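You operate a simulated robot arm through the tools that you are given. There is no shell and no other tool.

You run a simulated two-armed robot. Do the job below in one go: nothing can be reset, and whatever is moved stays where it is left.

Task
Set the lamp to the level on the orange tray's ticket.
Fine: the level shows with the slot empty: the lens goes in slot ONE of that tray. Keep off the hot lamp head; end with the lamp off and the hood up.

Only the result counts: the job must be done as asked and must still hold three seconds after the hand-in. Knocking over, shifting, dropping, spilling or breaking anything else fails it.

Robot
Two 7-joint arms with two-finger grippers on one trunk that stands fixed in place. Base frame: the origin is at the foot of the trunk, x ahead of it, y to its left, z up; the work surface is at about z = 920. Lengths are in mm, angles in degrees, forces in N, time in s.
The left shoulder is at [30, 175, 1304], the right one opposite. With the tool pointing down near the work surface each hand reaches from about 100 to 820 mm from the base axis, measured 20 degrees to its own side. Payload 2.94 kg a hand.
The TCP of each hand is the grasp point between the finger pads, 30 mm short of the fingertips. In the tool frame z runs along the fingers and y along their closing line. The gripper opens to 138 mm. The gripper's body begins 109 mm behind the TCP.
Orientation is told as [roll, pitch, yaw] about the base's x, y, z axes, in that order, counted from this pose: with the fingers straight down and closing along the base's y, the tool's x points along the base's -x, its y along +y and its z along -z.

Tools
- The arms move only by the tool play_rows. It takes "left_steps", "right_steps" or both (then of equal length, played together; a hand with none holds still); each is one flat list of numbers, 7 for each row, row after row: the gripper command, from -1 (fully open) to 1 (shut), values between in proportion, then the shift along the base's x, y, z in units of 30 mm (1.0 is 30 mm), then the turn, a rotation vector about the base's x, y, z in units of 6 degrees (1.0 is 6 degrees). In form: [gripper, dx, dy, dz, rx, ry, rz, gripper, dx, dy, dz, rx, ry, rz, ...]. A call has 1 to 20 rows; each row shifts and turns the commanded pose from where the row before left it. A call with a number of a shift or a turn outside -1 to 1 is refused whole. Each row takes 0.2 s and may step no farther than 50 mm and 8.6 degrees from the row before; otherwise, or with a gripper value out of range, the whole call is refused. Where a pose cannot be reached the arm comes as near as it can. A force on the tool above 40 N (or 10 N above the force at the start of the call, whichever is more), or a blocked arm, ends the call early, and 0.2 s more pass. The fingers move at their own pace and stop on an object; they squeeze with about 24 N. The grip force told is the motor's: it shows also when the fingers shut on nothing. Time passes only in rows, and 0.2 s behind the last, so rows that do not move let the fingers close. The reply holds the time, the measured pose of the TCP, the force on the tool along the base axes, the opening and the grip force, in the units named above and with some noise, with the torque about the TCP (base axes, N m) and any sound that the robot's microphone picked up, and new pictures: "views" is both (left out), scene, wrist or none (wrist: the cameras of the hands that moved).
- Cameras (640 x 400 px; columns grow to the right, rows downward): "scene" is now at [93.9, -5.3, 1786.4]; the picture's right is [0.09, -1.00, 0.00], its down [-0.70, -0.07, -0.71] and it looks along [0.71, 0.07, -0.70] (base axes); focal length 309 px, centre (320, 200). "left" rides on the left gripper at [71, -19, -146] in its tool frame; the picture's right is [0.26, 0.97, 0.00], its down [-0.85, 0.23, -0.48] and it looks along [-0.46, 0.13, 0.88] (tool axes); focal length 280 px, centre (320, 200). "right" rides on the right gripper at [71, 19, -146] in its tool frame; the picture's right is [-0.26, 0.97, 0.00], its down [-0.85, -0.23, -0.48] and it looks along [-0.46, -0.12, 0.88] (tool axes); focal length 280 px, centre (320, 200).
- raise_lower(by): slides the trunk up (or, below 0, down) by that many mm; the arms and the scene camera ride with it, the base frame stays. It gives what a move gives, with no picture.
- aim_head(pan, tilt): turns the head with the scene camera to pan (to the left, within 120 degrees either way) and tilt (down, from -29 to 69), counted from straight ahead of the robot. It gives what a move gives, and a new picture of the scene camera.
- point_at(camera, pixels): for up to 12 pixels [column, row] of the newest picture of that camera ("zoom" is the newest enlarged one), the place [x, y, z] in the base frame of the surface seen there, good to about 2 mm, but the place of the scene camera against the robot may be out by one fixed shift of up to 25 mm in any direction. It takes no simulated time.
- inspect(camera, box): a new picture of the part [left, top, right, bottom] of that camera's present view, enlarged. It takes no simulated time.
- hand_in(): hands the job in; it is judged then, once.

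Open the grippers and draw the arms clear of the work before you hand the job in, unless the task says otherwise.

The tools are called after "Emit:" by a JSON object that holds its "name" and its "arguments". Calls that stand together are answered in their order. play_rows: Moves the arms, as the interface text tells. Its arguments: {"type":"object","properties":{"left_steps":{"type":"array"},"right_steps":{"type":"array"},"views":{"type":"string","enum":["both","scene","wrist","none"]}},"required":[]} The other tools are called the same way: raise_lower (by) slides the trunk up or down; aim_head (pan, tilt) turns the head that bears the scene camera; point_at (camera, pixels) gives the place of the surface under pixels of a picture; inspect (camera, box) takes an enlarged picture of a part of a camera's view; hand_in () hands the job in.

At the start:

```text
clock: 0.0
left_tcp_pos: [544.4, 271.5, 1455.6]
left_orientation: [-0.1, 0.0, 0.1]
left_contact_force: [-0.2, 0.0, 0.1]
left_moment: [0.02, -0.01, 0.0]
left_width: 138.0
left_grasp_force: 0.0
right_tcp_pos: [514.5, -209.7, 1392.2]
right_orientation: [0.0, 0.0, 0.1]
right_contact_force: [-0.9, 0.0, 0.0]
right_moment: [-0.03, -0.01, 0.03]
right_width: 138.2
right_grasp_force: 0.1
trunk travel left (down, up): [-475.0, 259.0]
head pan, tilt: [5.4, 44.7]
```

scene: 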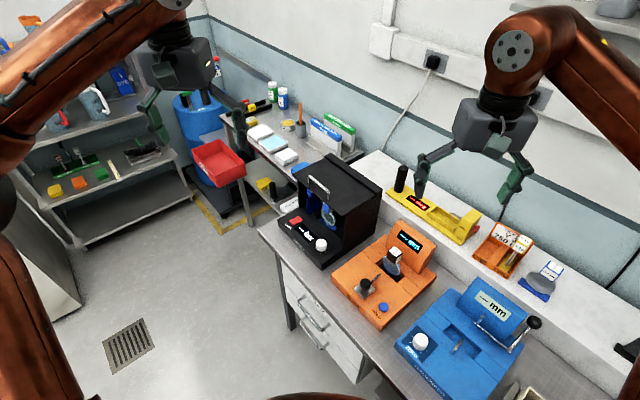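
right: 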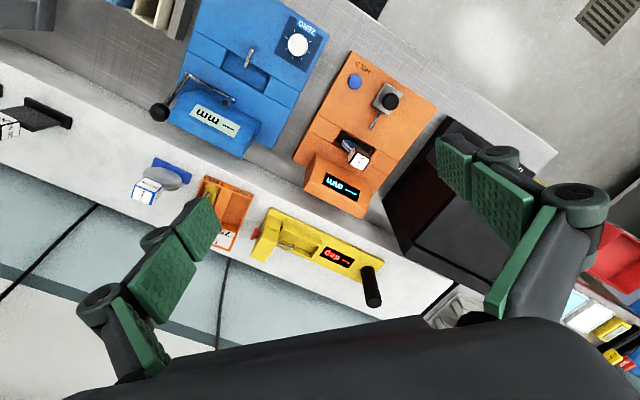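
left: 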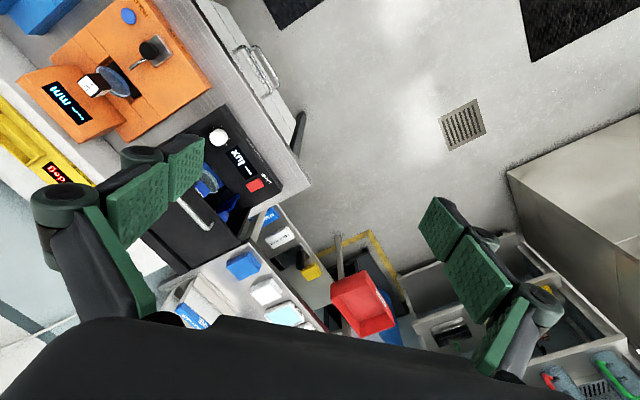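

The scene shows a black lamp box around (330,210), an orange instrument around (385,270), and a small orange tray around (505,250). I'll enlarge these first.

Emit:
{"name": "inspect", "arguments": {"camera": "scene", "box": [470, 210, 570, 300]}}

Emit:
{"name": "inspect", "arguments": {"camera": "scene", "box": [260, 150, 400, 270]}}

Emit:
{"name": "inspect", "arguments": {"camera": "scene", "box": [320, 210, 450, 340]}}

Emit:
{"name": "inspect", "arguments": {"camera": "left", "box": [150, 100, 320, 220]}}

Emit:
{"name": "inspect", "arguments": {"camera": "right", "box": [120, 140, 280, 260]}}

```text
4.44 times, centred on (520, 255) of scene
```

zoom: 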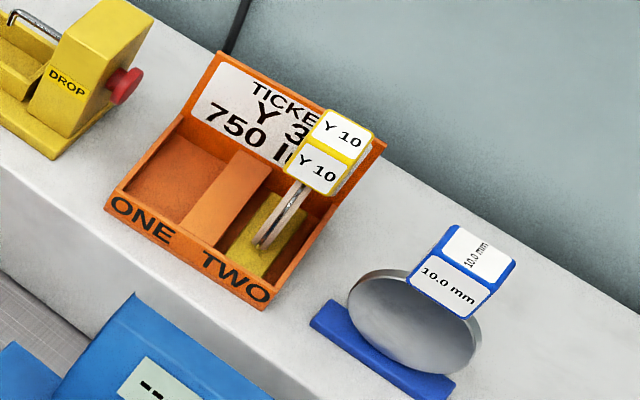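

```text
3.33 times, centred on (330, 210) of scene
```

zoom: 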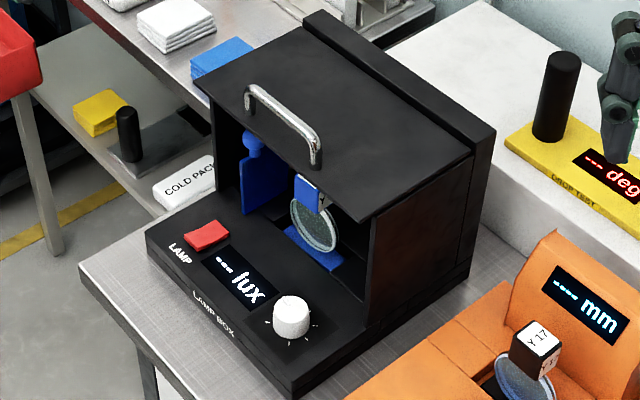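

```text
3.08 times, centred on (385, 275) of scene
```

zoom: 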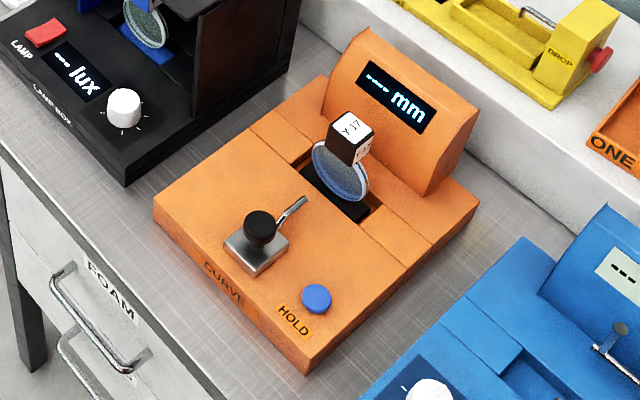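

```text
3.33 times, centred on (235, 160) of left
```

zoom: 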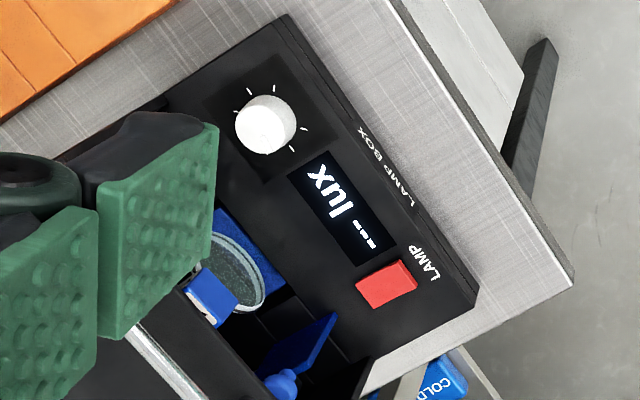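

```text
3.33 times, centred on (200, 200) of right
```

zoom: 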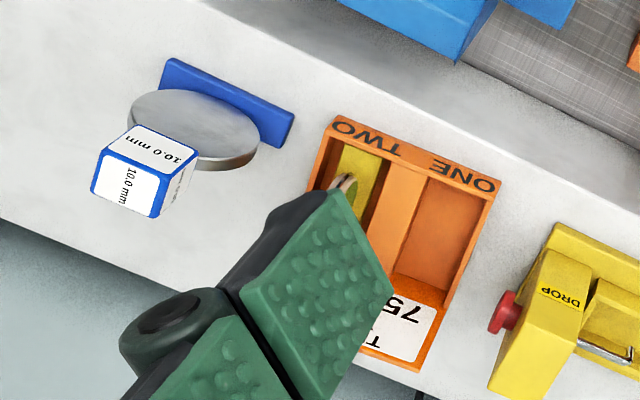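

The tray's ticket reads "Y 3? / 750 l…", partly hidden by the Y 10 tag, and the lamp box display shows "--- lux". I'll measure points on the lamp box and tray before moving.

Emit:
{"name": "inspect", "arguments": {"camera": "scene", "box": [300, 180, 360, 240]}}

Emit:
{"name": "inspect", "arguments": {"camera": "scene", "box": [485, 215, 545, 255]}}

Emit:
{"name": "point_at", "arguments": {"camera": "scene", "pixels": [[313, 179], [326, 191], [328, 204], [331, 218], [321, 243], [295, 219], [307, 234], [329, 155], [382, 187], [302, 186], [358, 217], [328, 270]]}}

Emit:
{"name": "point_at", "arguments": {"camera": "scene", "pixels": [[496, 248], [488, 258], [512, 275], [516, 249], [503, 258], [517, 257], [523, 243], [535, 295], [545, 280], [547, 267], [392, 263], [384, 280]]}}

```text
6.67 times, centred on (330, 210) of scene
```

zoom: 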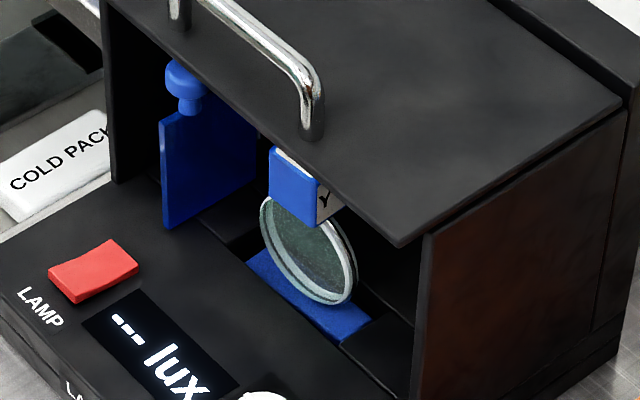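

```text
10.00 times, centred on (515, 235) of scene
```

zoom: 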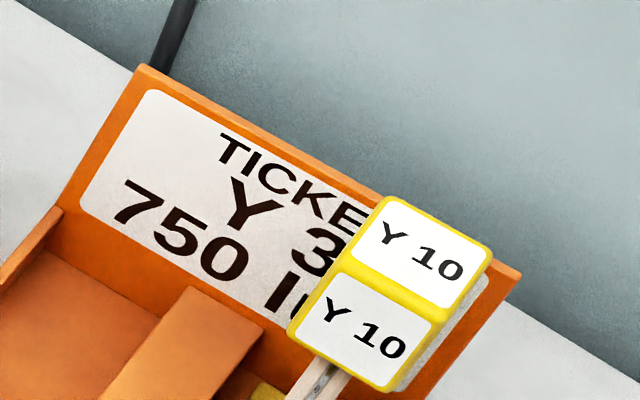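

```text
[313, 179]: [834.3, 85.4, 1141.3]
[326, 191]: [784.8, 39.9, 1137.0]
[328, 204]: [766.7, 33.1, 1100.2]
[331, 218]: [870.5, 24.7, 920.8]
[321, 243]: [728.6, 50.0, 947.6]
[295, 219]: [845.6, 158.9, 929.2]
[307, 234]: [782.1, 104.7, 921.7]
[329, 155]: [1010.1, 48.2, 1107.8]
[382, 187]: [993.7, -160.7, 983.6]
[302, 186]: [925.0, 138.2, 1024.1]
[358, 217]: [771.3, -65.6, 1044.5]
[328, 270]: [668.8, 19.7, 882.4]
```

```text
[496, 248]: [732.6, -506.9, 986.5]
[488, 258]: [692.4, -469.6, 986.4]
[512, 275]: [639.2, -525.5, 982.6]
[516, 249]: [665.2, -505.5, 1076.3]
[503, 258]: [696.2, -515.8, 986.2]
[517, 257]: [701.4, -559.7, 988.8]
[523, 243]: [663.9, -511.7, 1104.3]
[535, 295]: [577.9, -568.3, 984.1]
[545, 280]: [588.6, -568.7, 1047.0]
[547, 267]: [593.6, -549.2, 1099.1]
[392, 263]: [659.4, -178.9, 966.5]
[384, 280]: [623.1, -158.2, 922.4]
```

The lamp box is angled with its front toward the lower left. I need its geometry, so I'll sample points on the base, hood top, knob, switch and handle.

Emit:
{"name": "point_at", "arguments": {"camera": "scene", "pixels": [[279, 221], [318, 268], [349, 265], [321, 243], [294, 219], [308, 234], [325, 252], [315, 260], [290, 215], [300, 212], [340, 243], [346, 235]]}}

Emit:
{"name": "point_at", "arguments": {"camera": "scene", "pixels": [[335, 176], [350, 185], [365, 195], [335, 195], [345, 205], [310, 176], [330, 160], [345, 167], [375, 185], [370, 220], [365, 205], [350, 230]]}}

Emit:
{"name": "point_at", "arguments": {"camera": "scene", "pixels": [[312, 181], [315, 177], [328, 190], [320, 183], [327, 196], [317, 189], [320, 195], [319, 200], [326, 210], [331, 220], [328, 199], [330, 199]]}}

```text
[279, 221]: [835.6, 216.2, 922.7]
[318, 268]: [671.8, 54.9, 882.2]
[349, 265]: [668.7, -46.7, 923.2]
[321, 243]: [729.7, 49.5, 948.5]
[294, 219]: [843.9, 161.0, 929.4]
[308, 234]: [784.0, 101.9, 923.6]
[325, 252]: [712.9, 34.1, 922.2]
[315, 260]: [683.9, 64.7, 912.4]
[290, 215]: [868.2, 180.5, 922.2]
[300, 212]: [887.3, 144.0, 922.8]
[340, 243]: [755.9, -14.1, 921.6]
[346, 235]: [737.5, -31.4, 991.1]
```

```text
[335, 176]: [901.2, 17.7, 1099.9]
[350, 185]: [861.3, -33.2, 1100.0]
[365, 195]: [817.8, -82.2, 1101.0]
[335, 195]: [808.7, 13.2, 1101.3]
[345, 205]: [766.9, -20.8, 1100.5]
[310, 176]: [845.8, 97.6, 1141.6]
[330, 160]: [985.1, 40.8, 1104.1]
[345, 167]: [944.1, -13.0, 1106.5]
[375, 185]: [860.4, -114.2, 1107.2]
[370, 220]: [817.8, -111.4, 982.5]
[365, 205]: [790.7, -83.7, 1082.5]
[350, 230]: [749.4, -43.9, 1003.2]
```

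```text
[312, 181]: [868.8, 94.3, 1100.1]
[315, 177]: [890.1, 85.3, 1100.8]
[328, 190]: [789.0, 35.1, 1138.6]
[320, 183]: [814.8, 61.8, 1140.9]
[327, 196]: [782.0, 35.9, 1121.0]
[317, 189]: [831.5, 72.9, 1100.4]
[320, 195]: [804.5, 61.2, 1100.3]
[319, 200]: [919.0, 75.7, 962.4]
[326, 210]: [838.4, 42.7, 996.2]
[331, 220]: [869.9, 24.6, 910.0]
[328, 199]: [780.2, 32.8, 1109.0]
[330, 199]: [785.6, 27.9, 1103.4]
```

The hood lies flat at z≈1100 and the box front faces (-0.7, +0.7). I'll bring the left hand camera in front of the lamp box to look inside, and shift the right hand sideways so its camera can read the ticket.

Emit:
{"name": "play_rows", "arguments": {"left_steps": [-1, 0.294, -0.167, -0.763, 0, 0, -1, -1, 0.294, -0.167, -0.763, 0, 0, -1, -1, 0.294, -0.167, -0.763, 0, 0, -1, -1, 0.294, -0.167, -0.763, 0, 0, -1, -1, 0.294, -0.167, -0.763, 0, 0, -1, -1, 0.294, -0.167, -0.763, 0, 0, -1, -1, 0.294, -0.167, -0.763, 0, 0, -1, -1, 0.294, -0.167, -0.763, 0, 0, -1, -1, 0.294, -0.167, -0.763, 0, 0, -1, -1, 0.294, -0.167, -0.763, 0, 0, -1, -1, 0.294, -0.167, -0.763, -0.7, -0.7, 0, -1, 0.294, -0.167, -0.763, -0.7, -0.7, 0, -1, 0.294, -0.167, -0.763, -0.7, -0.7, 0, -1, 0.294, -0.167, -0.763, -0.7, -0.7, 0, -1, 0.294, -0.167, -0.763, -0.7, -0.7, 0, -1, 0.294, -0.167, -0.763, -0.7, -0.7, 0, -1, 0.294, -0.167, -0.763, -0.7, -0.7, 0], "right_steps": [-1, 0, -0.4, 0, 0, 0, 0, -1, 0, -0.4, 0, 0, 0, 0, -1, 0, -0.4, 0, 0, 0, 0, -1, 0, -0.4, 0, 0, 0, 0, -1, 0, -0.4, 0, 0, 0, 0, -1, 0, -0.4, 0, 0, 0, 0, -1, 0, -0.4, 0, 0, 0, 0, -1, 0, -0.4, 0, 0, 0, 0, -1, 0, -0.4, 0, 0, 0, 0, -1, 0, -0.4, 0, 0, 0, 0, -1, 0, -0.4, 0, 0, 0, 0, -1, 0, -0.4, 0, 0, 0, 0, -1, 0, -0.4, 0, 0, 0, 0, -1, 0, -0.4, 0, 0, 0, 0, -1, 0, -0.4, 0, 0, 0, 0, -1, 0, -0.4, 0, 0, 0, 0, -1, 0, -0.4, 0, 0, 0, 0], "views": "both"}}

```text
clock: 3.6
left_tcp_pos: [695.3, 185.7, 1065.9]
left_orientation: [12.9, -40.0, -64.7]
left_contact_force: [-0.1, 0.6, -0.5]
left_moment: [0.01, 0.03, 0.0]
left_width: 138.0
left_grasp_force: 0.1
right_tcp_pos: [515.4, -414.2, 1392.4]
right_orientation: [0.0, 0.0, 0.0]
right_contact_force: [0.0, -0.4, 0.3]
right_moment: [-0.01, 0.01, 0.01]
right_width: 138.2
right_grasp_force: 0.0
trunk travel left (down, up): [-475.0, 259.0]
head pan, tilt: [5.4, 44.7]
```

scene: 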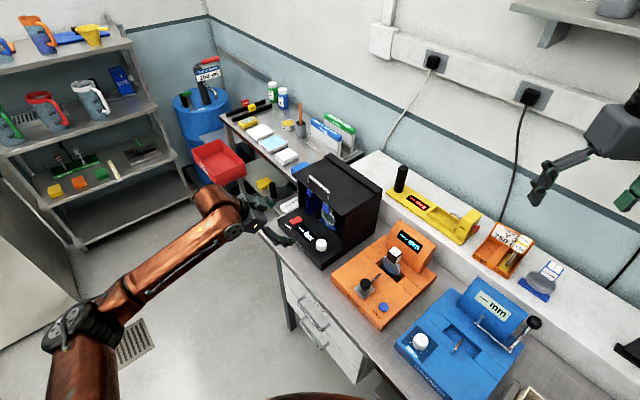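
right: 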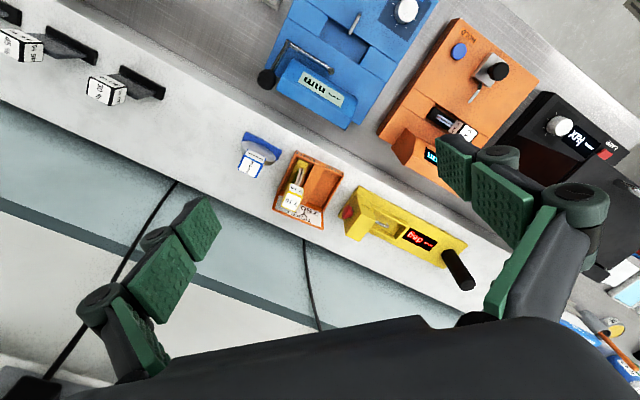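
left: 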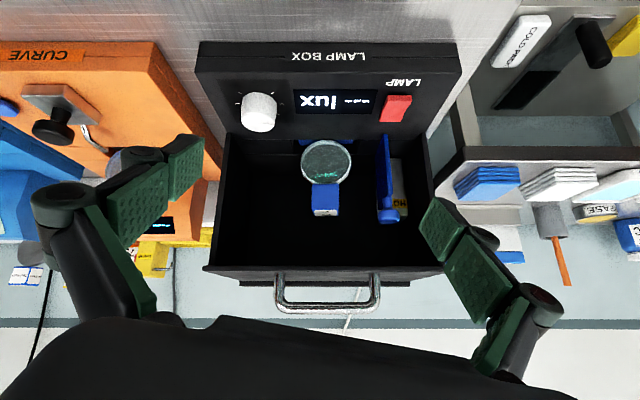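

Now the box front is visible upside-down: lens at (327,175), a blue plate at (388,190) hiding something yellow labelled "HO…", and the hood edge at row 270. I'll enlarge these and the ticket.

Emit:
{"name": "inspect", "arguments": {"camera": "left", "box": [220, 60, 460, 210]}}

Emit:
{"name": "inspect", "arguments": {"camera": "left", "box": [290, 120, 420, 230]}}

Emit:
{"name": "inspect", "arguments": {"camera": "right", "box": [230, 130, 350, 230]}}

Emit:
{"name": "point_at", "arguments": {"camera": "left", "pixels": [[327, 160], [325, 200], [325, 215], [350, 165], [303, 165], [388, 160], [388, 215], [398, 190], [258, 112], [396, 108], [330, 304], [205, 268]]}}

Emit:
{"name": "point_at", "arguments": {"camera": "left", "pixels": [[440, 266], [285, 45], [450, 45], [198, 75], [470, 70], [325, 140], [345, 140], [300, 220], [280, 180], [235, 200], [425, 180], [398, 205]]}}

```text
2.67 times, centred on (340, 135) of left
```

zoom: 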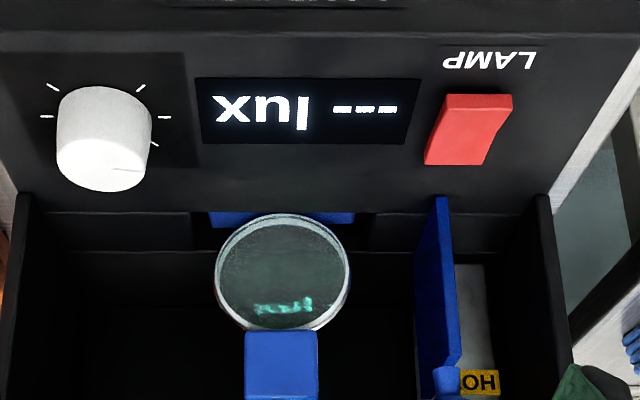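

```text
3.64 times, centred on (355, 175) of left
```

zoom: 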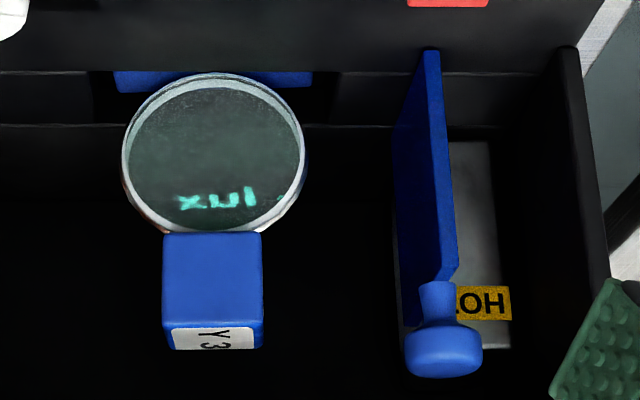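

```text
4.00 times, centred on (290, 180) of right
```

zoom: 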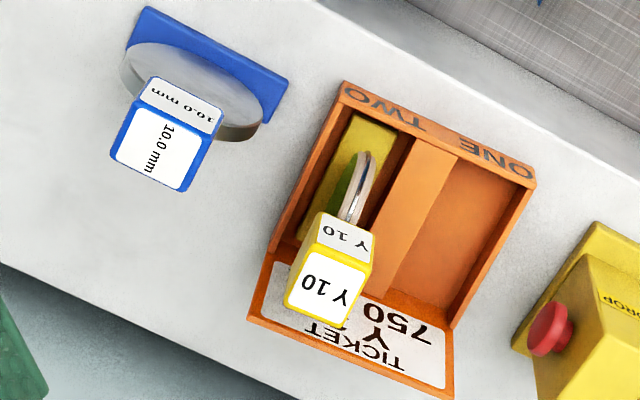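

```text
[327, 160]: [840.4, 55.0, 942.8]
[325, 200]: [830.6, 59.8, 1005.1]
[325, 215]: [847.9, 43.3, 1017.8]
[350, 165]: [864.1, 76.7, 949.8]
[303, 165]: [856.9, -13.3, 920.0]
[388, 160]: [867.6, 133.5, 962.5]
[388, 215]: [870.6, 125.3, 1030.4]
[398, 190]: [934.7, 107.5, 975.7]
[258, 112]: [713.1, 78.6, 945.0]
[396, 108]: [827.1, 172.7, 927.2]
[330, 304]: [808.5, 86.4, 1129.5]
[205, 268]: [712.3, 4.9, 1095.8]
```

```text
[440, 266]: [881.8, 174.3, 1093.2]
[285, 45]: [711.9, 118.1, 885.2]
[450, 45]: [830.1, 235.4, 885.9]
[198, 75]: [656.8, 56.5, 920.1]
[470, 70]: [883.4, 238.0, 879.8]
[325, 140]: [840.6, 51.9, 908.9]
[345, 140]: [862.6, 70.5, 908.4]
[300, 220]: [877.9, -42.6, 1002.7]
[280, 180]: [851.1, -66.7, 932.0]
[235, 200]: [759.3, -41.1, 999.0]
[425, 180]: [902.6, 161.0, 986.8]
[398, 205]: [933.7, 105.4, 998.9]
```

The lens tag reads "Y 3…", and a grey "HOT" lamp head sits behind the blue plate on the left side of the box. I'll take accurate tray points from the right camera and check other possible resting spots.

Emit:
{"name": "point_at", "arguments": {"camera": "right", "pixels": [[297, 153], [342, 173], [277, 209], [322, 227], [303, 170], [300, 183], [294, 200], [318, 158], [326, 190], [315, 205], [310, 215], [330, 172]]}}

Emit:
{"name": "inspect", "arguments": {"camera": "right", "box": [265, 145, 345, 235]}}

Emit:
{"name": "inspect", "arguments": {"camera": "right", "box": [0, 10, 170, 120]}}

Emit:
{"name": "inspect", "arguments": {"camera": "scene", "box": [270, 170, 470, 330]}}

```text
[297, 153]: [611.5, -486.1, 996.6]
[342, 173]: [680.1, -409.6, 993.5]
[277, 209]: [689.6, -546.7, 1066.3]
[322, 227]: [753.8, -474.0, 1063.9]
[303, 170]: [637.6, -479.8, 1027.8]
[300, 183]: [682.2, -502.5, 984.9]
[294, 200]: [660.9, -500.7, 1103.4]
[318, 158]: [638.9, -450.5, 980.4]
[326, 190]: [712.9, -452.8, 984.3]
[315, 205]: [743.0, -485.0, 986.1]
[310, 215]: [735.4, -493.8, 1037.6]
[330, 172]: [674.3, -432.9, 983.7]
```

```text
4.44 times, centred on (305, 190) of right
```

zoom: 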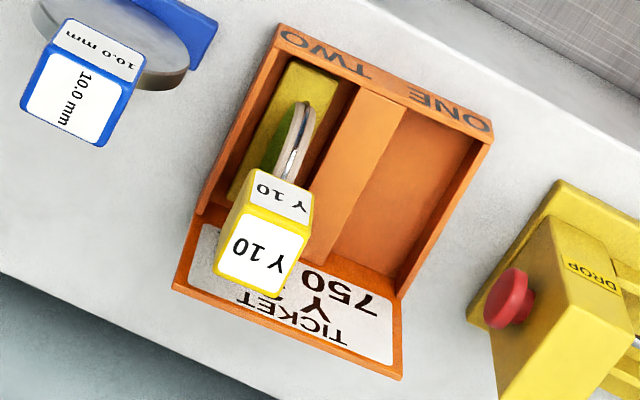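

```text
3.64 times, centred on (85, 65) of right
```

zoom: 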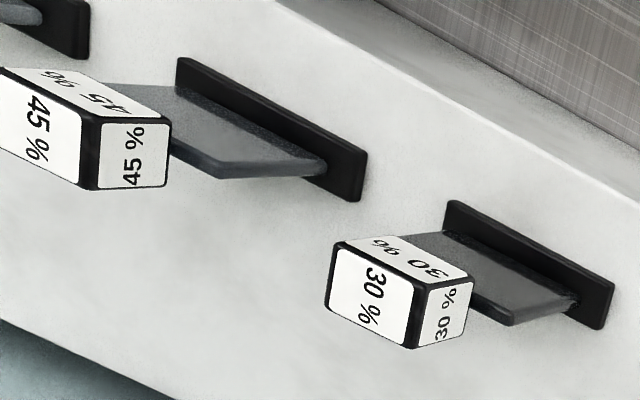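

```text
2.50 times, centred on (370, 250) of scene
```

zoom: 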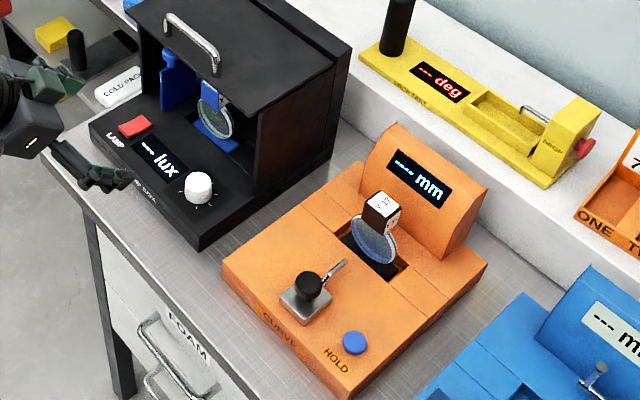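

Tray slot ONE's floor is at z≈984 around (700,-445). Next I'll measure the tag block of the lens in the lamp box precisely in the left view.

Emit:
{"name": "point_at", "arguments": {"camera": "left", "pixels": [[313, 195], [337, 195], [325, 187], [325, 206], [325, 212], [325, 216], [316, 214], [335, 214], [325, 150], [327, 142], [306, 141], [350, 141]]}}

Emit:
{"name": "point_at", "arguments": {"camera": "left", "pixels": [[387, 145], [393, 170], [388, 200], [379, 200], [398, 218], [320, 268], [320, 278], [278, 300], [375, 300], [320, 309], [258, 100], [244, 112]]}}

```text
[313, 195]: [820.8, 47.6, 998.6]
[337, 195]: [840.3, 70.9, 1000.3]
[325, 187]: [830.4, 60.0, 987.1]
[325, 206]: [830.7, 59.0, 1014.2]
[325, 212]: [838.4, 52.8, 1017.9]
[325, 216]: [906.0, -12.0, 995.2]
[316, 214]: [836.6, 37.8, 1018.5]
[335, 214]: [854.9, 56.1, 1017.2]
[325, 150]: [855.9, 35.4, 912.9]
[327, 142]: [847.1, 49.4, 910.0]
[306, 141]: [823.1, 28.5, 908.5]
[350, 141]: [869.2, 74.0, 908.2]
```

```text
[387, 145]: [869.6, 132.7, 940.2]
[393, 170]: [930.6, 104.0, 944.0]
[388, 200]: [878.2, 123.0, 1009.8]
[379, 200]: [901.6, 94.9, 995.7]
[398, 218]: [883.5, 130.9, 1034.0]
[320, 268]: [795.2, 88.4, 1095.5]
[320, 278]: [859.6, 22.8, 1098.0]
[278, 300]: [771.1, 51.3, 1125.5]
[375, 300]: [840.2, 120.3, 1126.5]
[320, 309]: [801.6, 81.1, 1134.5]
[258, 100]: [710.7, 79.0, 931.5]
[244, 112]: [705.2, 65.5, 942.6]
```

The tag block spans u≈613–646 and z≈985–1017, with its front face at v≈-545 in box coordinates. I'll pre-align the left gripper with the opening at 70 mm, 30° below horizontal and closing along the box width, and move the right camera to read the ticket.

Emit:
{"name": "play_rows", "arguments": {"left_steps": [0, 0.378, -0.327, -0.022, -0.394, 0.394, 0.619, 0, 0.378, -0.327, -0.022, -0.394, 0.394, 0.619, 0, 0.378, -0.327, -0.022, -0.394, 0.394, 0.619, 0, 0.378, -0.327, -0.022, -0.707, -0.707, 0, 0, 0.378, -0.327, -0.022, -0.707, -0.707, 0, 0, 0.378, -0.327, -0.022, -0.707, -0.707, 0, 0, 0, 0, 0, 0, 0, 0, 0, 0, 0, 0, 0, 0, 0, 0, 0, 0, 0, 0, 0, 0, 0, 0, 0, 0, 0, 0, 0, 0, 0, 0, 0, 0, 0, 0, 0, 0, 0, 0, 0, 0, 0, 0, 0, 0, 0, 0, 0, 0, 0, 0, 0, 0, 0, 0, 0, 0, 0, 0, 0, 0, 0, 0, 0, 0, 0, 0, 0, 0, 0, 0, 0, 0, 0, 0, 0, 0, 0, 0, 0], "right_steps": [-1, 0.288, 0.165, -0.494, 0, 0, -1, -1, 0.288, 0.165, -0.494, 0, 0, -1, -1, 0.288, 0.165, -0.494, 0, 0, -1, -1, 0.288, 0.165, -0.494, 0, 0, -1, -1, 0.288, 0.165, -0.494, 0, 0, -1, -1, 0.288, 0.165, -0.494, 0, 0, -1, -1, 0.288, 0.165, -0.494, 0, 0, -1, -1, 0.288, 0.165, -0.494, 0, 0, -1, -1, 0.288, 0.165, -0.494, 0, 0, -1, -1, 0.288, 0.165, -0.494, 0, 0, -1, -1, 0.288, 0.165, -0.494, -0.966, -0.26, 0, -1, 0.288, 0.165, -0.494, -0.966, -0.26, 0, -1, 0.288, 0.165, -0.494, -0.966, -0.26, 0, -1, 0.288, 0.165, -0.494, -0.966, -0.26, 0, -1, 0.288, 0.165, -0.494, -0.966, -0.26, 0, -1, 0.288, 0.165, -0.494, -0.966, -0.26, 0, -1, 0.288, 0.165, -0.494, -0.966, -0.26, 0], "views": "both"}}

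```text
refused: steps must hold 7 numbers for each row
```

A row was miscounted, so I'm resending the same move with exact rows.

Emit:
{"name": "play_rows", "arguments": {"left_steps": [0, 0.378, -0.327, -0.022, -0.394, 0.394, 0.619, 0, 0.378, -0.327, -0.022, -0.394, 0.394, 0.619, 0, 0.378, -0.327, -0.022, -0.394, 0.394, 0.619, 0, 0.378, -0.327, -0.022, -0.707, -0.707, 0, 0, 0.378, -0.327, -0.022, -0.707, -0.707, 0, 0, 0.378, -0.327, -0.022, -0.707, -0.707, 0], "views": "wrist"}}

Emit:
{"name": "play_rows", "arguments": {"right_steps": [-1, 0.288, 0.165, -0.494, 0, 0, -1, -1, 0.288, 0.165, -0.494, 0, 0, -1, -1, 0.288, 0.165, -0.494, 0, 0, -1, -1, 0.288, 0.165, -0.494, 0, 0, -1, -1, 0.288, 0.165, -0.494, 0, 0, -1, -1, 0.288, 0.165, -0.494, 0, 0, -1, -1, 0.288, 0.165, -0.494, 0, 0, -1, -1, 0.288, 0.165, -0.494, 0, 0, -1, -1, 0.288, 0.165, -0.494, 0, 0, -1, -1, 0.288, 0.165, -0.494, 0, 0, -1, -1, 0.288, 0.165, -0.494, -0.966, -0.26, 0, -1, 0.288, 0.165, -0.494, -0.966, -0.26, 0, -1, 0.288, 0.165, -0.494, -0.966, -0.26, 0, -1, 0.288, 0.165, -0.494, -0.966, -0.26, 0, -1, 0.288, 0.165, -0.494, -0.966, -0.26, 0, -1, 0.288, 0.165, -0.494, -0.966, -0.26, 0, -1, 0.288, 0.165, -0.494, -0.966, -0.26, 0], "views": "both"}}

```text
clock: 5.0
left_tcp_pos: [762.6, 126.8, 1062.0]
left_orientation: [-0.1, -59.6, -45.0]
left_contact_force: [-1.2, -1.1, -0.4]
left_moment: [-0.03, -0.02, -0.02]
left_width: 68.9
left_grasp_force: 0.1
right_tcp_pos: [514.7, -414.1, 1392.9]
right_orientation: [0.0, 0.1, 0.0]
right_contact_force: [0.7, 0.1, 0.2]
right_moment: [0.03, -0.01, 0.0]
right_width: 138.1
right_grasp_force: 0.1
trunk travel left (down, up): [-475.0, 259.0]
head pan, tilt: [5.4, 44.7]
```

left: 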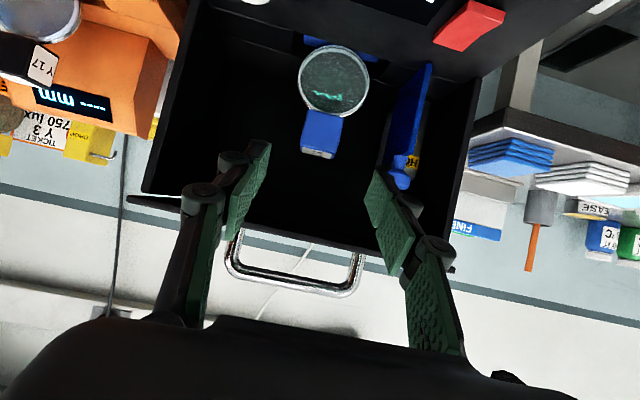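

```text
clock: 8.6
left_tcp_pos: [761.9, 128.2, 1061.7]
left_orientation: [-0.1, -59.5, -44.9]
left_contact_force: [-0.6, 0.7, -0.2]
left_moment: [-0.02, -0.03, -0.02]
left_width: 68.8
left_grasp_force: 0.0
right_tcp_pos: [661.0, -329.2, 1142.4]
right_orientation: [-13.2, -40.5, -55.0]
right_contact_force: [0.2, -0.1, 0.9]
right_moment: [0.02, 0.03, 0.0]
right_width: 137.9
right_grasp_force: 0.1
trunk travel left (down, up): [-475.0, 259.0]
head pan, tilt: [5.4, 44.7]
```

scene: 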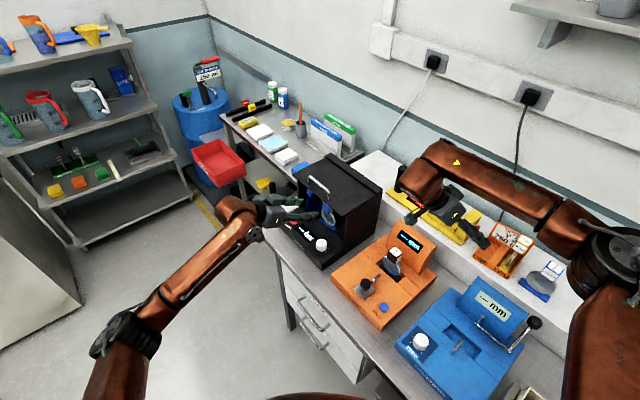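
right: 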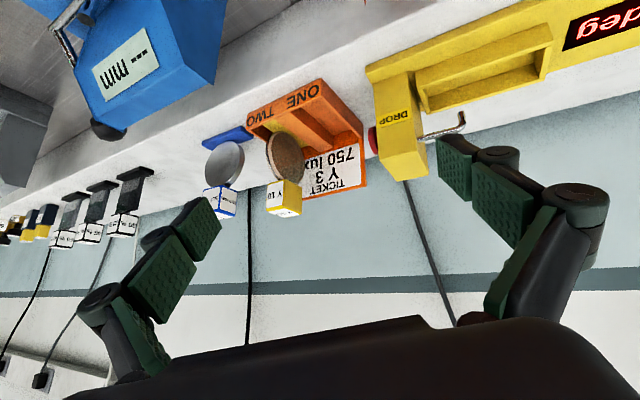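

The ticket reads "TICKET / Y 3 / 750 lux", matching the Y 3 lens in the lamp box. From this closer view I'll re-measure the tag and confirm the clearances.

Emit:
{"name": "point_at", "arguments": {"camera": "left", "pixels": [[305, 133], [339, 133], [322, 118], [322, 140], [318, 153], [310, 153], [328, 154], [302, 82], [368, 82], [415, 110], [400, 185], [350, 40]]}}

Emit:
{"name": "inspect", "arguments": {"camera": "left", "box": [250, 20, 440, 200]}}

Emit:
{"name": "inspect", "arguments": {"camera": "right", "box": [200, 60, 400, 220]}}

Emit:
{"name": "point_at", "arguments": {"camera": "right", "pixels": [[300, 95], [318, 88], [330, 118], [340, 135], [310, 128], [283, 130], [270, 150], [283, 190], [283, 210], [322, 80], [248, 118], [350, 140]]}}

```text
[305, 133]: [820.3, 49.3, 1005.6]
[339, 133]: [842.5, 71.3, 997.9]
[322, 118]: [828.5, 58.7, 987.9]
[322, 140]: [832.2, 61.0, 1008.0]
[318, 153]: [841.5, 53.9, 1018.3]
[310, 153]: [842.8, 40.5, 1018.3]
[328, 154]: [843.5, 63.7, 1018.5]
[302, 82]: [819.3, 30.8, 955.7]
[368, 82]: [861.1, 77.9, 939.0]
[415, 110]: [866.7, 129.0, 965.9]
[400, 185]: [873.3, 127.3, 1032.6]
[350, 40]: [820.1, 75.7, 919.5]
```

```text
2.22 times, centred on (345, 110) of left
```

zoom: 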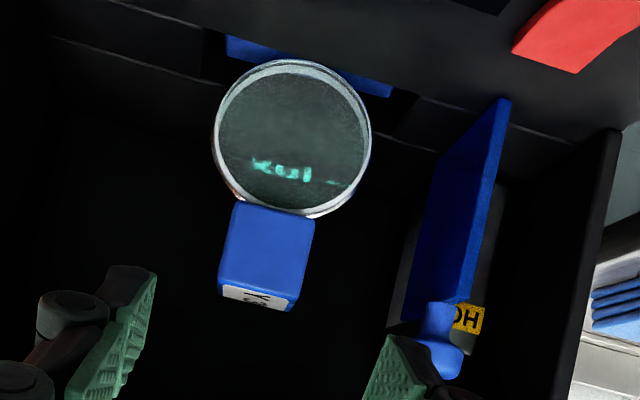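

```text
2.50 times, centred on (300, 140) of right
```

zoom: 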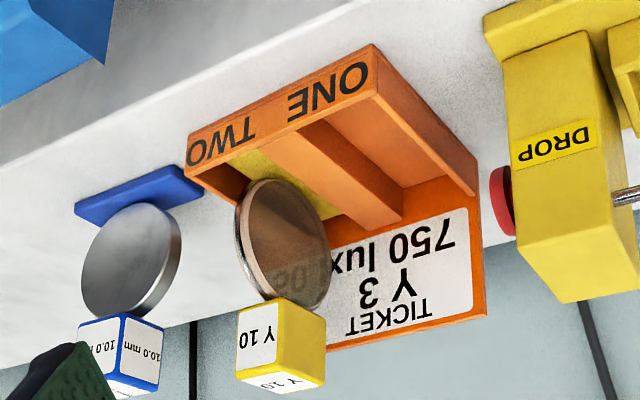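

```text
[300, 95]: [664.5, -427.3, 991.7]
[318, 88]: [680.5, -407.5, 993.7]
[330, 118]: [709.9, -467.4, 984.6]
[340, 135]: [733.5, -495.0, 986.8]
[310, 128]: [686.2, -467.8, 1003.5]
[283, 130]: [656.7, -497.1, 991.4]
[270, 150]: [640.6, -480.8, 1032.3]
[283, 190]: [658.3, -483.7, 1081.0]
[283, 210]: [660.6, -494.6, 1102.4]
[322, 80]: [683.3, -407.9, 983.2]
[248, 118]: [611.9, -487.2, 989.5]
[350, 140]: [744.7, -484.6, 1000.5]
```

Tag centre is at about (838,53,1002). I'll narrow the opening to 50 mm for clearance from the blue shield at (415,110) and advance along the finger axis, without closing yet.

Emit:
{"name": "play_rows", "arguments": {"left_steps": [0.275, 0, 0, 0, 0, 0, 0, 0.275, 0.507, -0.494, -0.4, 0, 0, 0, 0.275, 0.507, -0.494, -0.4, 0, 0, 0, 0.275, 0.507, -0.494, -0.4, 0, 0, 0, 0.275, 0.507, -0.494, -0.4, 0, 0, 0, 0.275, 0.507, -0.494, -0.4, 0, 0, 0], "views": "wrist"}}

```text
clock: 10.0
left_tcp_pos: [837.7, 53.4, 1001.7]
left_orientation: [-0.1, -59.5, -45.0]
left_contact_force: [0.2, 0.0, -0.5]
left_moment: [-0.01, 0.02, -0.02]
left_width: 49.9
left_grasp_force: 0.0
right_tcp_pos: [661.0, -329.7, 1140.4]
right_orientation: [-13.2, -40.4, -55.1]
right_contact_force: [-0.3, 0.5, 0.4]
right_moment: [-0.02, 0.02, 0.02]
right_width: 138.0
right_grasp_force: 0.0
trunk travel left (down, up): [-475.0, 259.0]
head pan, tilt: [5.4, 44.7]
```

left: 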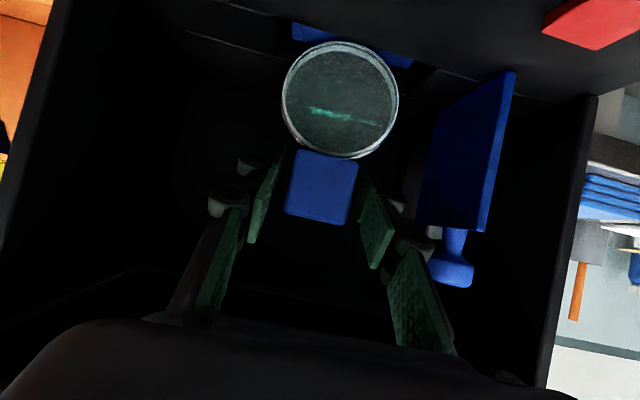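

The tag at (322,185) sits centred between the fingertips. I'll close on it.

Emit:
{"name": "play_rows", "arguments": {"left_steps": [1, 0, 0, 0, 0, 0, 0, 1, 0, 0, 0, 0, 0, 0, 1, 0, 0, 0, 0, 0, 0, 1, 0, 0, 0, 0, 0, 0], "views": "wrist"}}

```text
clock: 11.0
left_tcp_pos: [838.1, 53.3, 1002.1]
left_orientation: [-0.1, -59.5, -45.0]
left_contact_force: [0.0, -0.5, 0.6]
left_moment: [0.03, -0.13, -0.05]
left_width: 35.4
left_grasp_force: 23.7
right_tcp_pos: [660.5, -328.1, 1140.7]
right_orientation: [-13.1, -40.4, -55.0]
right_contact_force: [-0.2, -0.3, 0.1]
right_moment: [0.01, -0.02, 0.02]
right_width: 138.0
right_grasp_force: 0.1
trunk travel left (down, up): [-475.0, 259.0]
head pan, tilt: [5.4, 44.7]
```

left: 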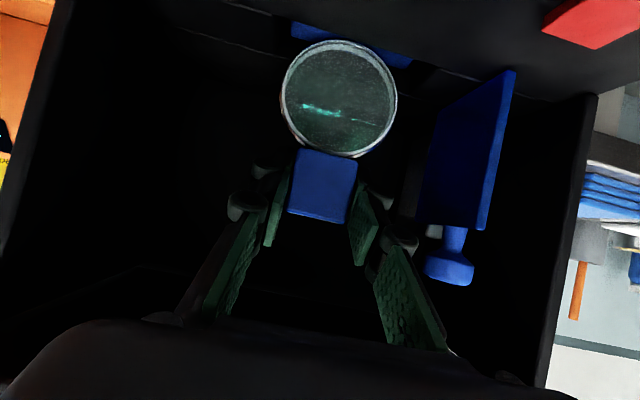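

The grip is firm, 35.4 mm wide at 23.7 N. I'll lift straight up 32 mm, which keeps below the hood edge, and check.

Emit:
{"name": "play_rows", "arguments": {"left_steps": [1, 0, 0, 0.267, 0, 0, 0, 1, 0, 0, 0.267, 0, 0, 0, 1, 0, 0, 0.267, 0, 0, 0, 1, 0, 0, 0.267, 0, 0, 0], "views": "both"}}

```text
clock: 12.0
left_tcp_pos: [838.0, 53.1, 1035.7]
left_orientation: [0.0, -59.6, -45.1]
left_contact_force: [0.4, 0.0, -1.0]
left_moment: [-0.01, -0.03, 0.05]
left_width: 35.1
left_grasp_force: 24.3
right_tcp_pos: [660.6, -329.2, 1141.9]
right_orientation: [-13.1, -40.3, -55.0]
right_contact_force: [0.0, -0.1, 1.1]
right_moment: [-0.02, 0.01, -0.05]
right_width: 137.8
right_grasp_force: 0.0
trunk travel left (down, up): [-475.0, 259.0]
head pan, tilt: [5.4, 44.7]
```

scene: 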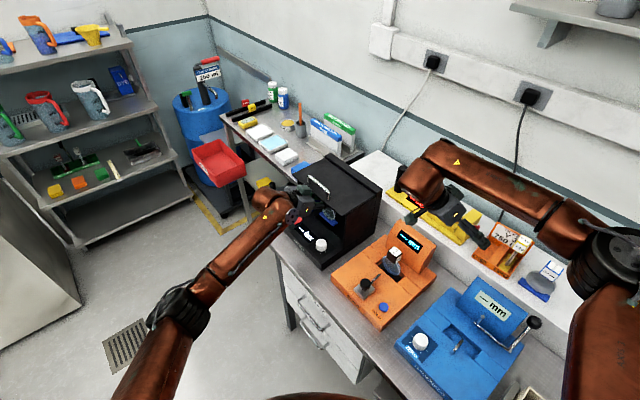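
left: 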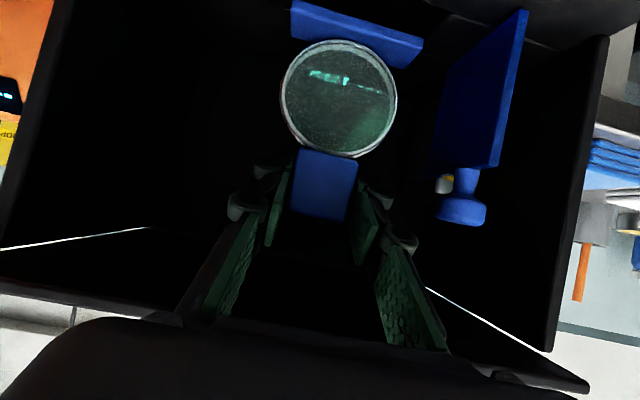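

The lens foot is clear of its slot and held. A bright line shows between the hood and the walls, so I'll check that the hood wasn't touched, and whether the deck is clear for the foot.

Emit:
{"name": "inspect", "arguments": {"camera": "scene", "box": [270, 150, 390, 270]}}

Emit:
{"name": "point_at", "arguments": {"camera": "left", "pixels": [[293, 20], [300, 40], [420, 60], [360, 30], [350, 45], [100, 270], [520, 370]]}}

Emit:
{"name": "point_at", "arguments": {"camera": "scene", "pixels": [[335, 176], [350, 185], [365, 195], [335, 195], [345, 205]]}}

```text
3.33 times, centred on (330, 210) of scene
```

zoom: 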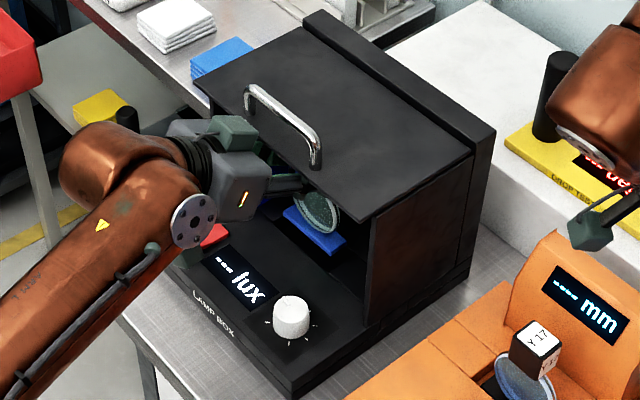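

```text
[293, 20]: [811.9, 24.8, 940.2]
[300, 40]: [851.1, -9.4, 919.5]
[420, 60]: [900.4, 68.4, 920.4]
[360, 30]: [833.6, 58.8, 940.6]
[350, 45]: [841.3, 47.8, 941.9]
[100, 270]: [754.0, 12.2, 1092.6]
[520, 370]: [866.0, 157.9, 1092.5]
```

```text
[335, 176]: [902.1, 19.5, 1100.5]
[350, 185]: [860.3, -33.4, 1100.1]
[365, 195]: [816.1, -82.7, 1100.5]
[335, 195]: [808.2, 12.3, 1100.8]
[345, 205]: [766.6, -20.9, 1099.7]
```

The hood is unmoved, with its top still at z≈1100, and the foot (top z≈941) clears the deck at 920. I'll withdraw along the box-front direction, raise, and carry the lens to mid-air in front of the trunk for handing over to the right arm.

Emit:
{"name": "play_rows", "arguments": {"left_steps": [1, -0.5, 0.5, 0, 0, 0, 0, 1, -0.707, 0.707, 0.1, 0, 0, 0, 1, -0.707, 0.707, 0.4, 0, 0, 0, 1, -0.707, 0.707, 0.6, 0, 0, 0, 1, -0.707, 0.707, 0.6, 0, 0, 0, 1, 0, 0, 1, 0, 0, 0, 1, 0, 0, 1, 0, 0, 0, 1, 0, 0, 1, 0, 0, 0, 1, 0, 0, 0.8, 0, 0, 0, 1, -0.63, -0.85, 0, 0, 0, 0, 1, -0.63, -0.85, 0, 0, 0, 0, 1, -0.63, -0.85, 0, 0, 0, 0, 1, -0.63, -0.85, 0, 0, 0, 0, 1, -0.63, -0.85, 0, 0, 0, 0, 1, -0.63, -0.85, 0, 0, 0, 0, 1, -0.63, -0.85, 0, 0, 0, 0], "views": "both"}}

```text
clock: 15.4
left_tcp_pos: [604.2, -27.1, 1199.3]
left_orientation: [-0.1, -59.5, -44.9]
left_contact_force: [0.4, -0.2, -0.4]
left_moment: [0.02, 0.01, 0.02]
left_width: 35.1
left_grasp_force: 24.6
right_tcp_pos: [660.2, -329.5, 1141.4]
right_orientation: [-13.1, -40.3, -55.1]
right_contact_force: [0.0, -1.2, 0.2]
right_moment: [0.03, 0.01, -0.01]
right_width: 137.8
right_grasp_force: 0.0
trunk travel left (down, up): [-475.0, 259.0]
head pan, tilt: [5.4, 44.7]
```

scene: 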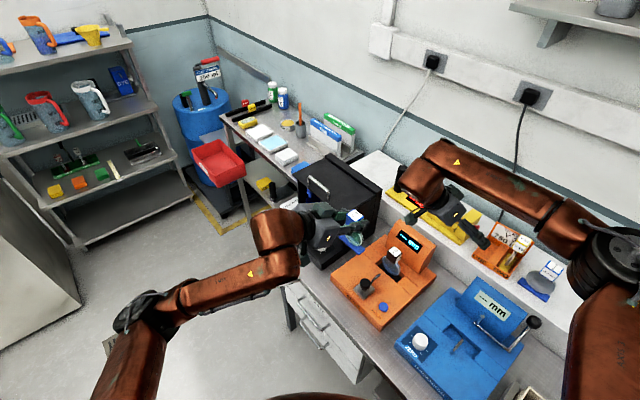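
left: 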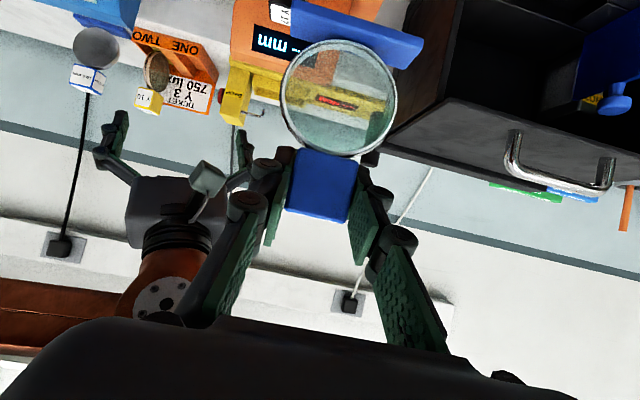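

The lens is held steady at (325,185) in the left view. Next I'll bring the right hand upright and yaw it to +45° at height, partway toward the handover point, with its opening reduced to 70 mm.

Emit:
{"name": "play_rows", "arguments": {"right_steps": [-1, 0, 0, 1, 0.966, 0.26, 0, -1, 0, 0, 1, 0.966, 0.26, 0, -1, 0, 0, 1, 0.966, 0.26, 0, -1, 0, 0, 1, 0.966, 0.26, 0, 0, 0, 0, 1, 0.966, 0.26, 0, 0, 0, 0, 1, 0.966, 0.26, 0, 0, 0, 0, 1, 0.966, 0.26, 0, 0, -0.1, 0.5, 0, 0, 0, 1, 0, -0.1, 0.5, 0, 0, 0, 1, 0, -0.1, 0.5, 0, 0, 0, 1, 0, -0.1, 0.5, 0, 0, 0, 1, 0, -0.1, 0.5, 0, 0, 0, 1, 0, -0.1, 0.5, 0, 0, 0, 1, 0, -0.1, 0.5, 0, 0, 0, 1, 0, -0.1, 0.5, 0, 0, 0, 1, 0, -0.1, 0.5, 0, 0, 0, 1, 0, -0.1, 0.5, 0, 0, 0, 1, 0, -0.1, 0.5, 0, 0, 0, 1, 0, -0.1, 0.5, 0, 0, 0, 1, 0, -0.1, 0.5, 0, 0, 0, 1], "views": "wrist"}}

Emit:
{"name": "point_at", "arguments": {"camera": "left", "pixels": [[300, 185], [350, 185], [325, 160], [325, 212], [305, 220], [340, 221], [300, 20], [418, 55], [360, 30]]}}

```text
clock: 19.6
left_tcp_pos: [604.9, -24.4, 1200.7]
left_orientation: [-0.1, -59.5, -45.1]
left_contact_force: [-0.1, 1.1, -0.7]
left_moment: [0.01, -0.02, -0.02]
left_width: 35.3
left_grasp_force: 24.0
right_tcp_pos: [620.5, -131.6, 1352.1]
right_orientation: [0.0, 0.0, 18.2]
right_contact_force: [0.2, 0.7, 0.1]
right_moment: [-0.03, -0.02, -0.03]
right_width: 69.0
right_grasp_force: 0.0
trunk travel left (down, up): [-475.0, 259.0]
head pan, tilt: [5.4, 44.7]
```

right: 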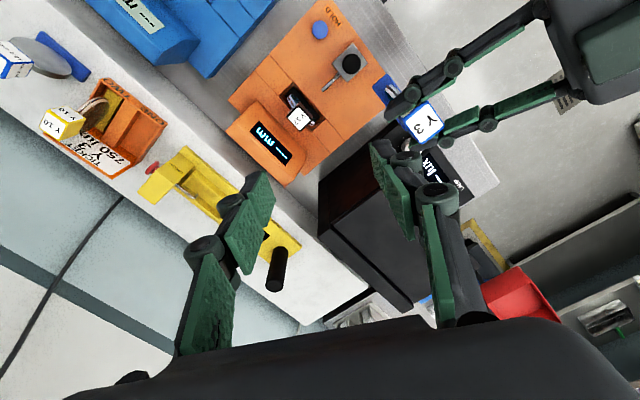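

```text
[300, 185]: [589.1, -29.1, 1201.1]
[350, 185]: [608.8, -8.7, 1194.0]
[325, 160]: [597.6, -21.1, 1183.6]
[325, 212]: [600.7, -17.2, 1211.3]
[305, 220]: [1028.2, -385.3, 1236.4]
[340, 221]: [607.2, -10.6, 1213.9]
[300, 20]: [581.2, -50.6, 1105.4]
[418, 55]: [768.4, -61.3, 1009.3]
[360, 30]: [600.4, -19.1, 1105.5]
```

The tag's centre is about (609,-29,1198). I'll finish the right hand's yaw to 45° above it at z≈1320 and measure the tag's top with the right camera.

Emit:
{"name": "play_rows", "arguments": {"right_steps": [0, -0.077, 0.68, 0, 0, 0, 0.9, 0, -0.077, 0.68, 0, 0, 0, 0.9, 0, -0.077, 0.68, 0, 0, 0, 0.9, 0, -0.077, 0.68, 0, 0, 0, 0.9, 0, -0.077, 0.68, 0, 0, 0, 0.9, 0, 0, 0, -1, 0, 0, 0], "views": "both"}}

```text
clock: 21.0
left_tcp_pos: [606.0, -27.3, 1198.9]
left_orientation: [-0.2, -59.5, -45.0]
left_contact_force: [0.7, -0.9, -0.9]
left_moment: [0.03, 0.0, -0.01]
left_width: 35.2
left_grasp_force: 23.9
right_tcp_pos: [566.7, -63.0, 1303.8]
right_orientation: [0.2, 0.0, 45.1]
right_contact_force: [0.4, -0.7, 0.2]
right_moment: [0.06, 0.03, 0.0]
right_width: 69.3
right_grasp_force: 0.0
right hand out of reach, approached as far as the arm can: row 3, 4, 5
trunk travel left (down, up): [-475.0, 259.0]
head pan, tilt: [5.4, 44.7]
```

scene: 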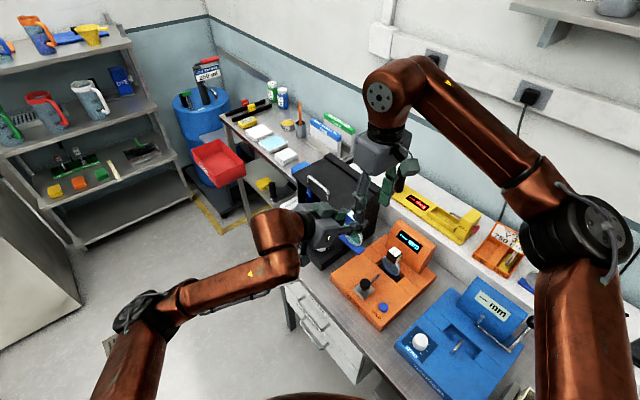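
right: 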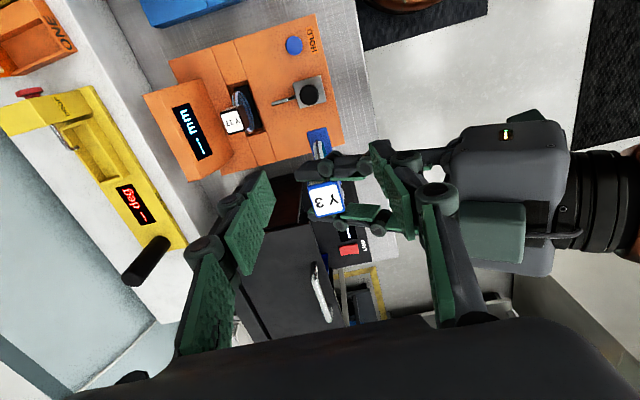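

The right hand stopped short at (567,-63,1304). I'll hold one row to see where it settles, and measure the tag top from the right camera.

Emit:
{"name": "play_rows", "arguments": {"right_steps": [0, 0, 0, 0, 0, 0, 0], "views": "wrist"}}

Emit:
{"name": "point_at", "arguments": {"camera": "right", "pixels": [[312, 190], [336, 188], [342, 212], [318, 215], [326, 202], [305, 185], [346, 218]]}}

Emit:
{"name": "inspect", "arguments": {"camera": "right", "box": [240, 120, 450, 270]}}

```text
clock: 21.4
left_tcp_pos: [605.3, -24.4, 1200.0]
left_orientation: [-0.2, -59.5, -45.1]
left_contact_force: [0.1, 0.6, -1.2]
left_moment: [0.01, 0.03, 0.01]
left_width: 35.0
left_grasp_force: 23.8
right_tcp_pos: [565.8, -63.3, 1304.8]
right_orientation: [0.2, 0.0, 45.2]
right_contact_force: [0.3, 0.4, -0.6]
right_moment: [0.02, 0.03, -0.02]
right_width: 69.2
right_grasp_force: 0.1
trunk travel left (down, up): [-475.0, 259.0]
head pan, tilt: [5.4, 44.7]
```

right: 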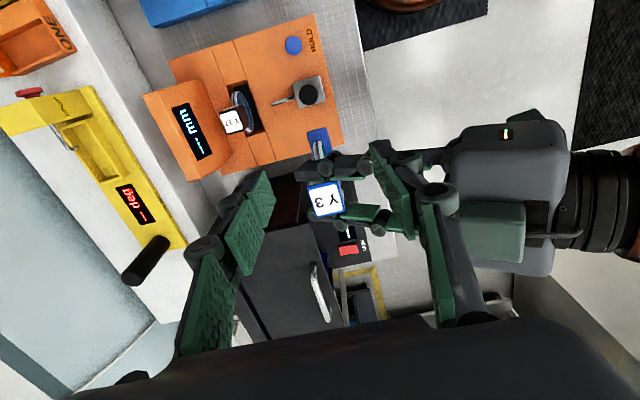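

```text
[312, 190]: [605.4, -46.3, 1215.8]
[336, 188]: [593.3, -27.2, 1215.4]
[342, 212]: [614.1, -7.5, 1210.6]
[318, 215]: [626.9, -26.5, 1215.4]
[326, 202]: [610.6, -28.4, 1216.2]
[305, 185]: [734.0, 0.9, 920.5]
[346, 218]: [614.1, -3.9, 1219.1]
```

```text
2.67 times, centred on (345, 195) of right
```

zoom: 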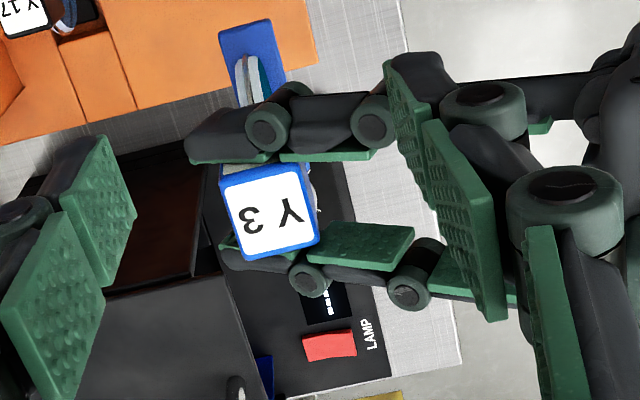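

The tag top is at z≈1215.5, centred at (610.6,-28.4). Lower should be easier to reach, so I'll try moving the right hand over to it at the present height.

Emit:
{"name": "play_rows", "arguments": {"right_steps": [0, 0.37, 0.29, 0, 0, 0, 0, 0, 0.37, 0.29, 0, 0, 0, 0, 0, 0.37, 0.29, 0, 0, 0, 0, 0, 0.37, 0.29, 0, 0, 0, 0], "views": "wrist"}}

```text
clock: 22.4
left_tcp_pos: [605.0, -26.2, 1200.3]
left_orientation: [-0.2, -59.5, -45.1]
left_contact_force: [1.1, -0.3, -1.2]
left_moment: [0.03, -0.03, 0.04]
left_width: 35.2
left_grasp_force: 23.8
right_tcp_pos: [569.8, -57.6, 1305.5]
right_orientation: [0.0, -0.1, 45.0]
right_contact_force: [0.0, 0.6, 1.7]
right_moment: [0.02, -0.01, 0.05]
right_width: 69.0
right_grasp_force: 0.0
right hand out of reach, approached as far as the arm can: row 1, 2, 3, 4
trunk travel left (down, up): [-475.0, 259.0]
head pan, tilt: [5.4, 44.7]
```

right: 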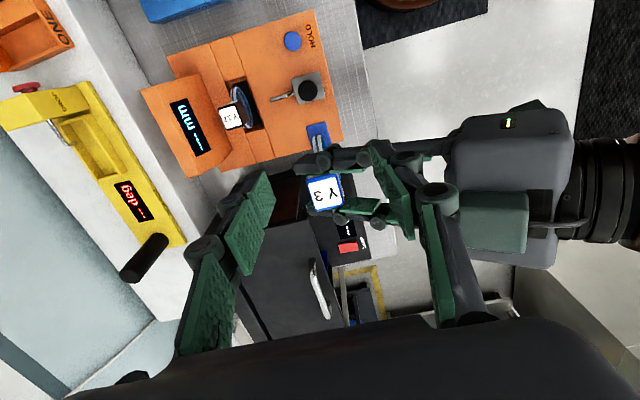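

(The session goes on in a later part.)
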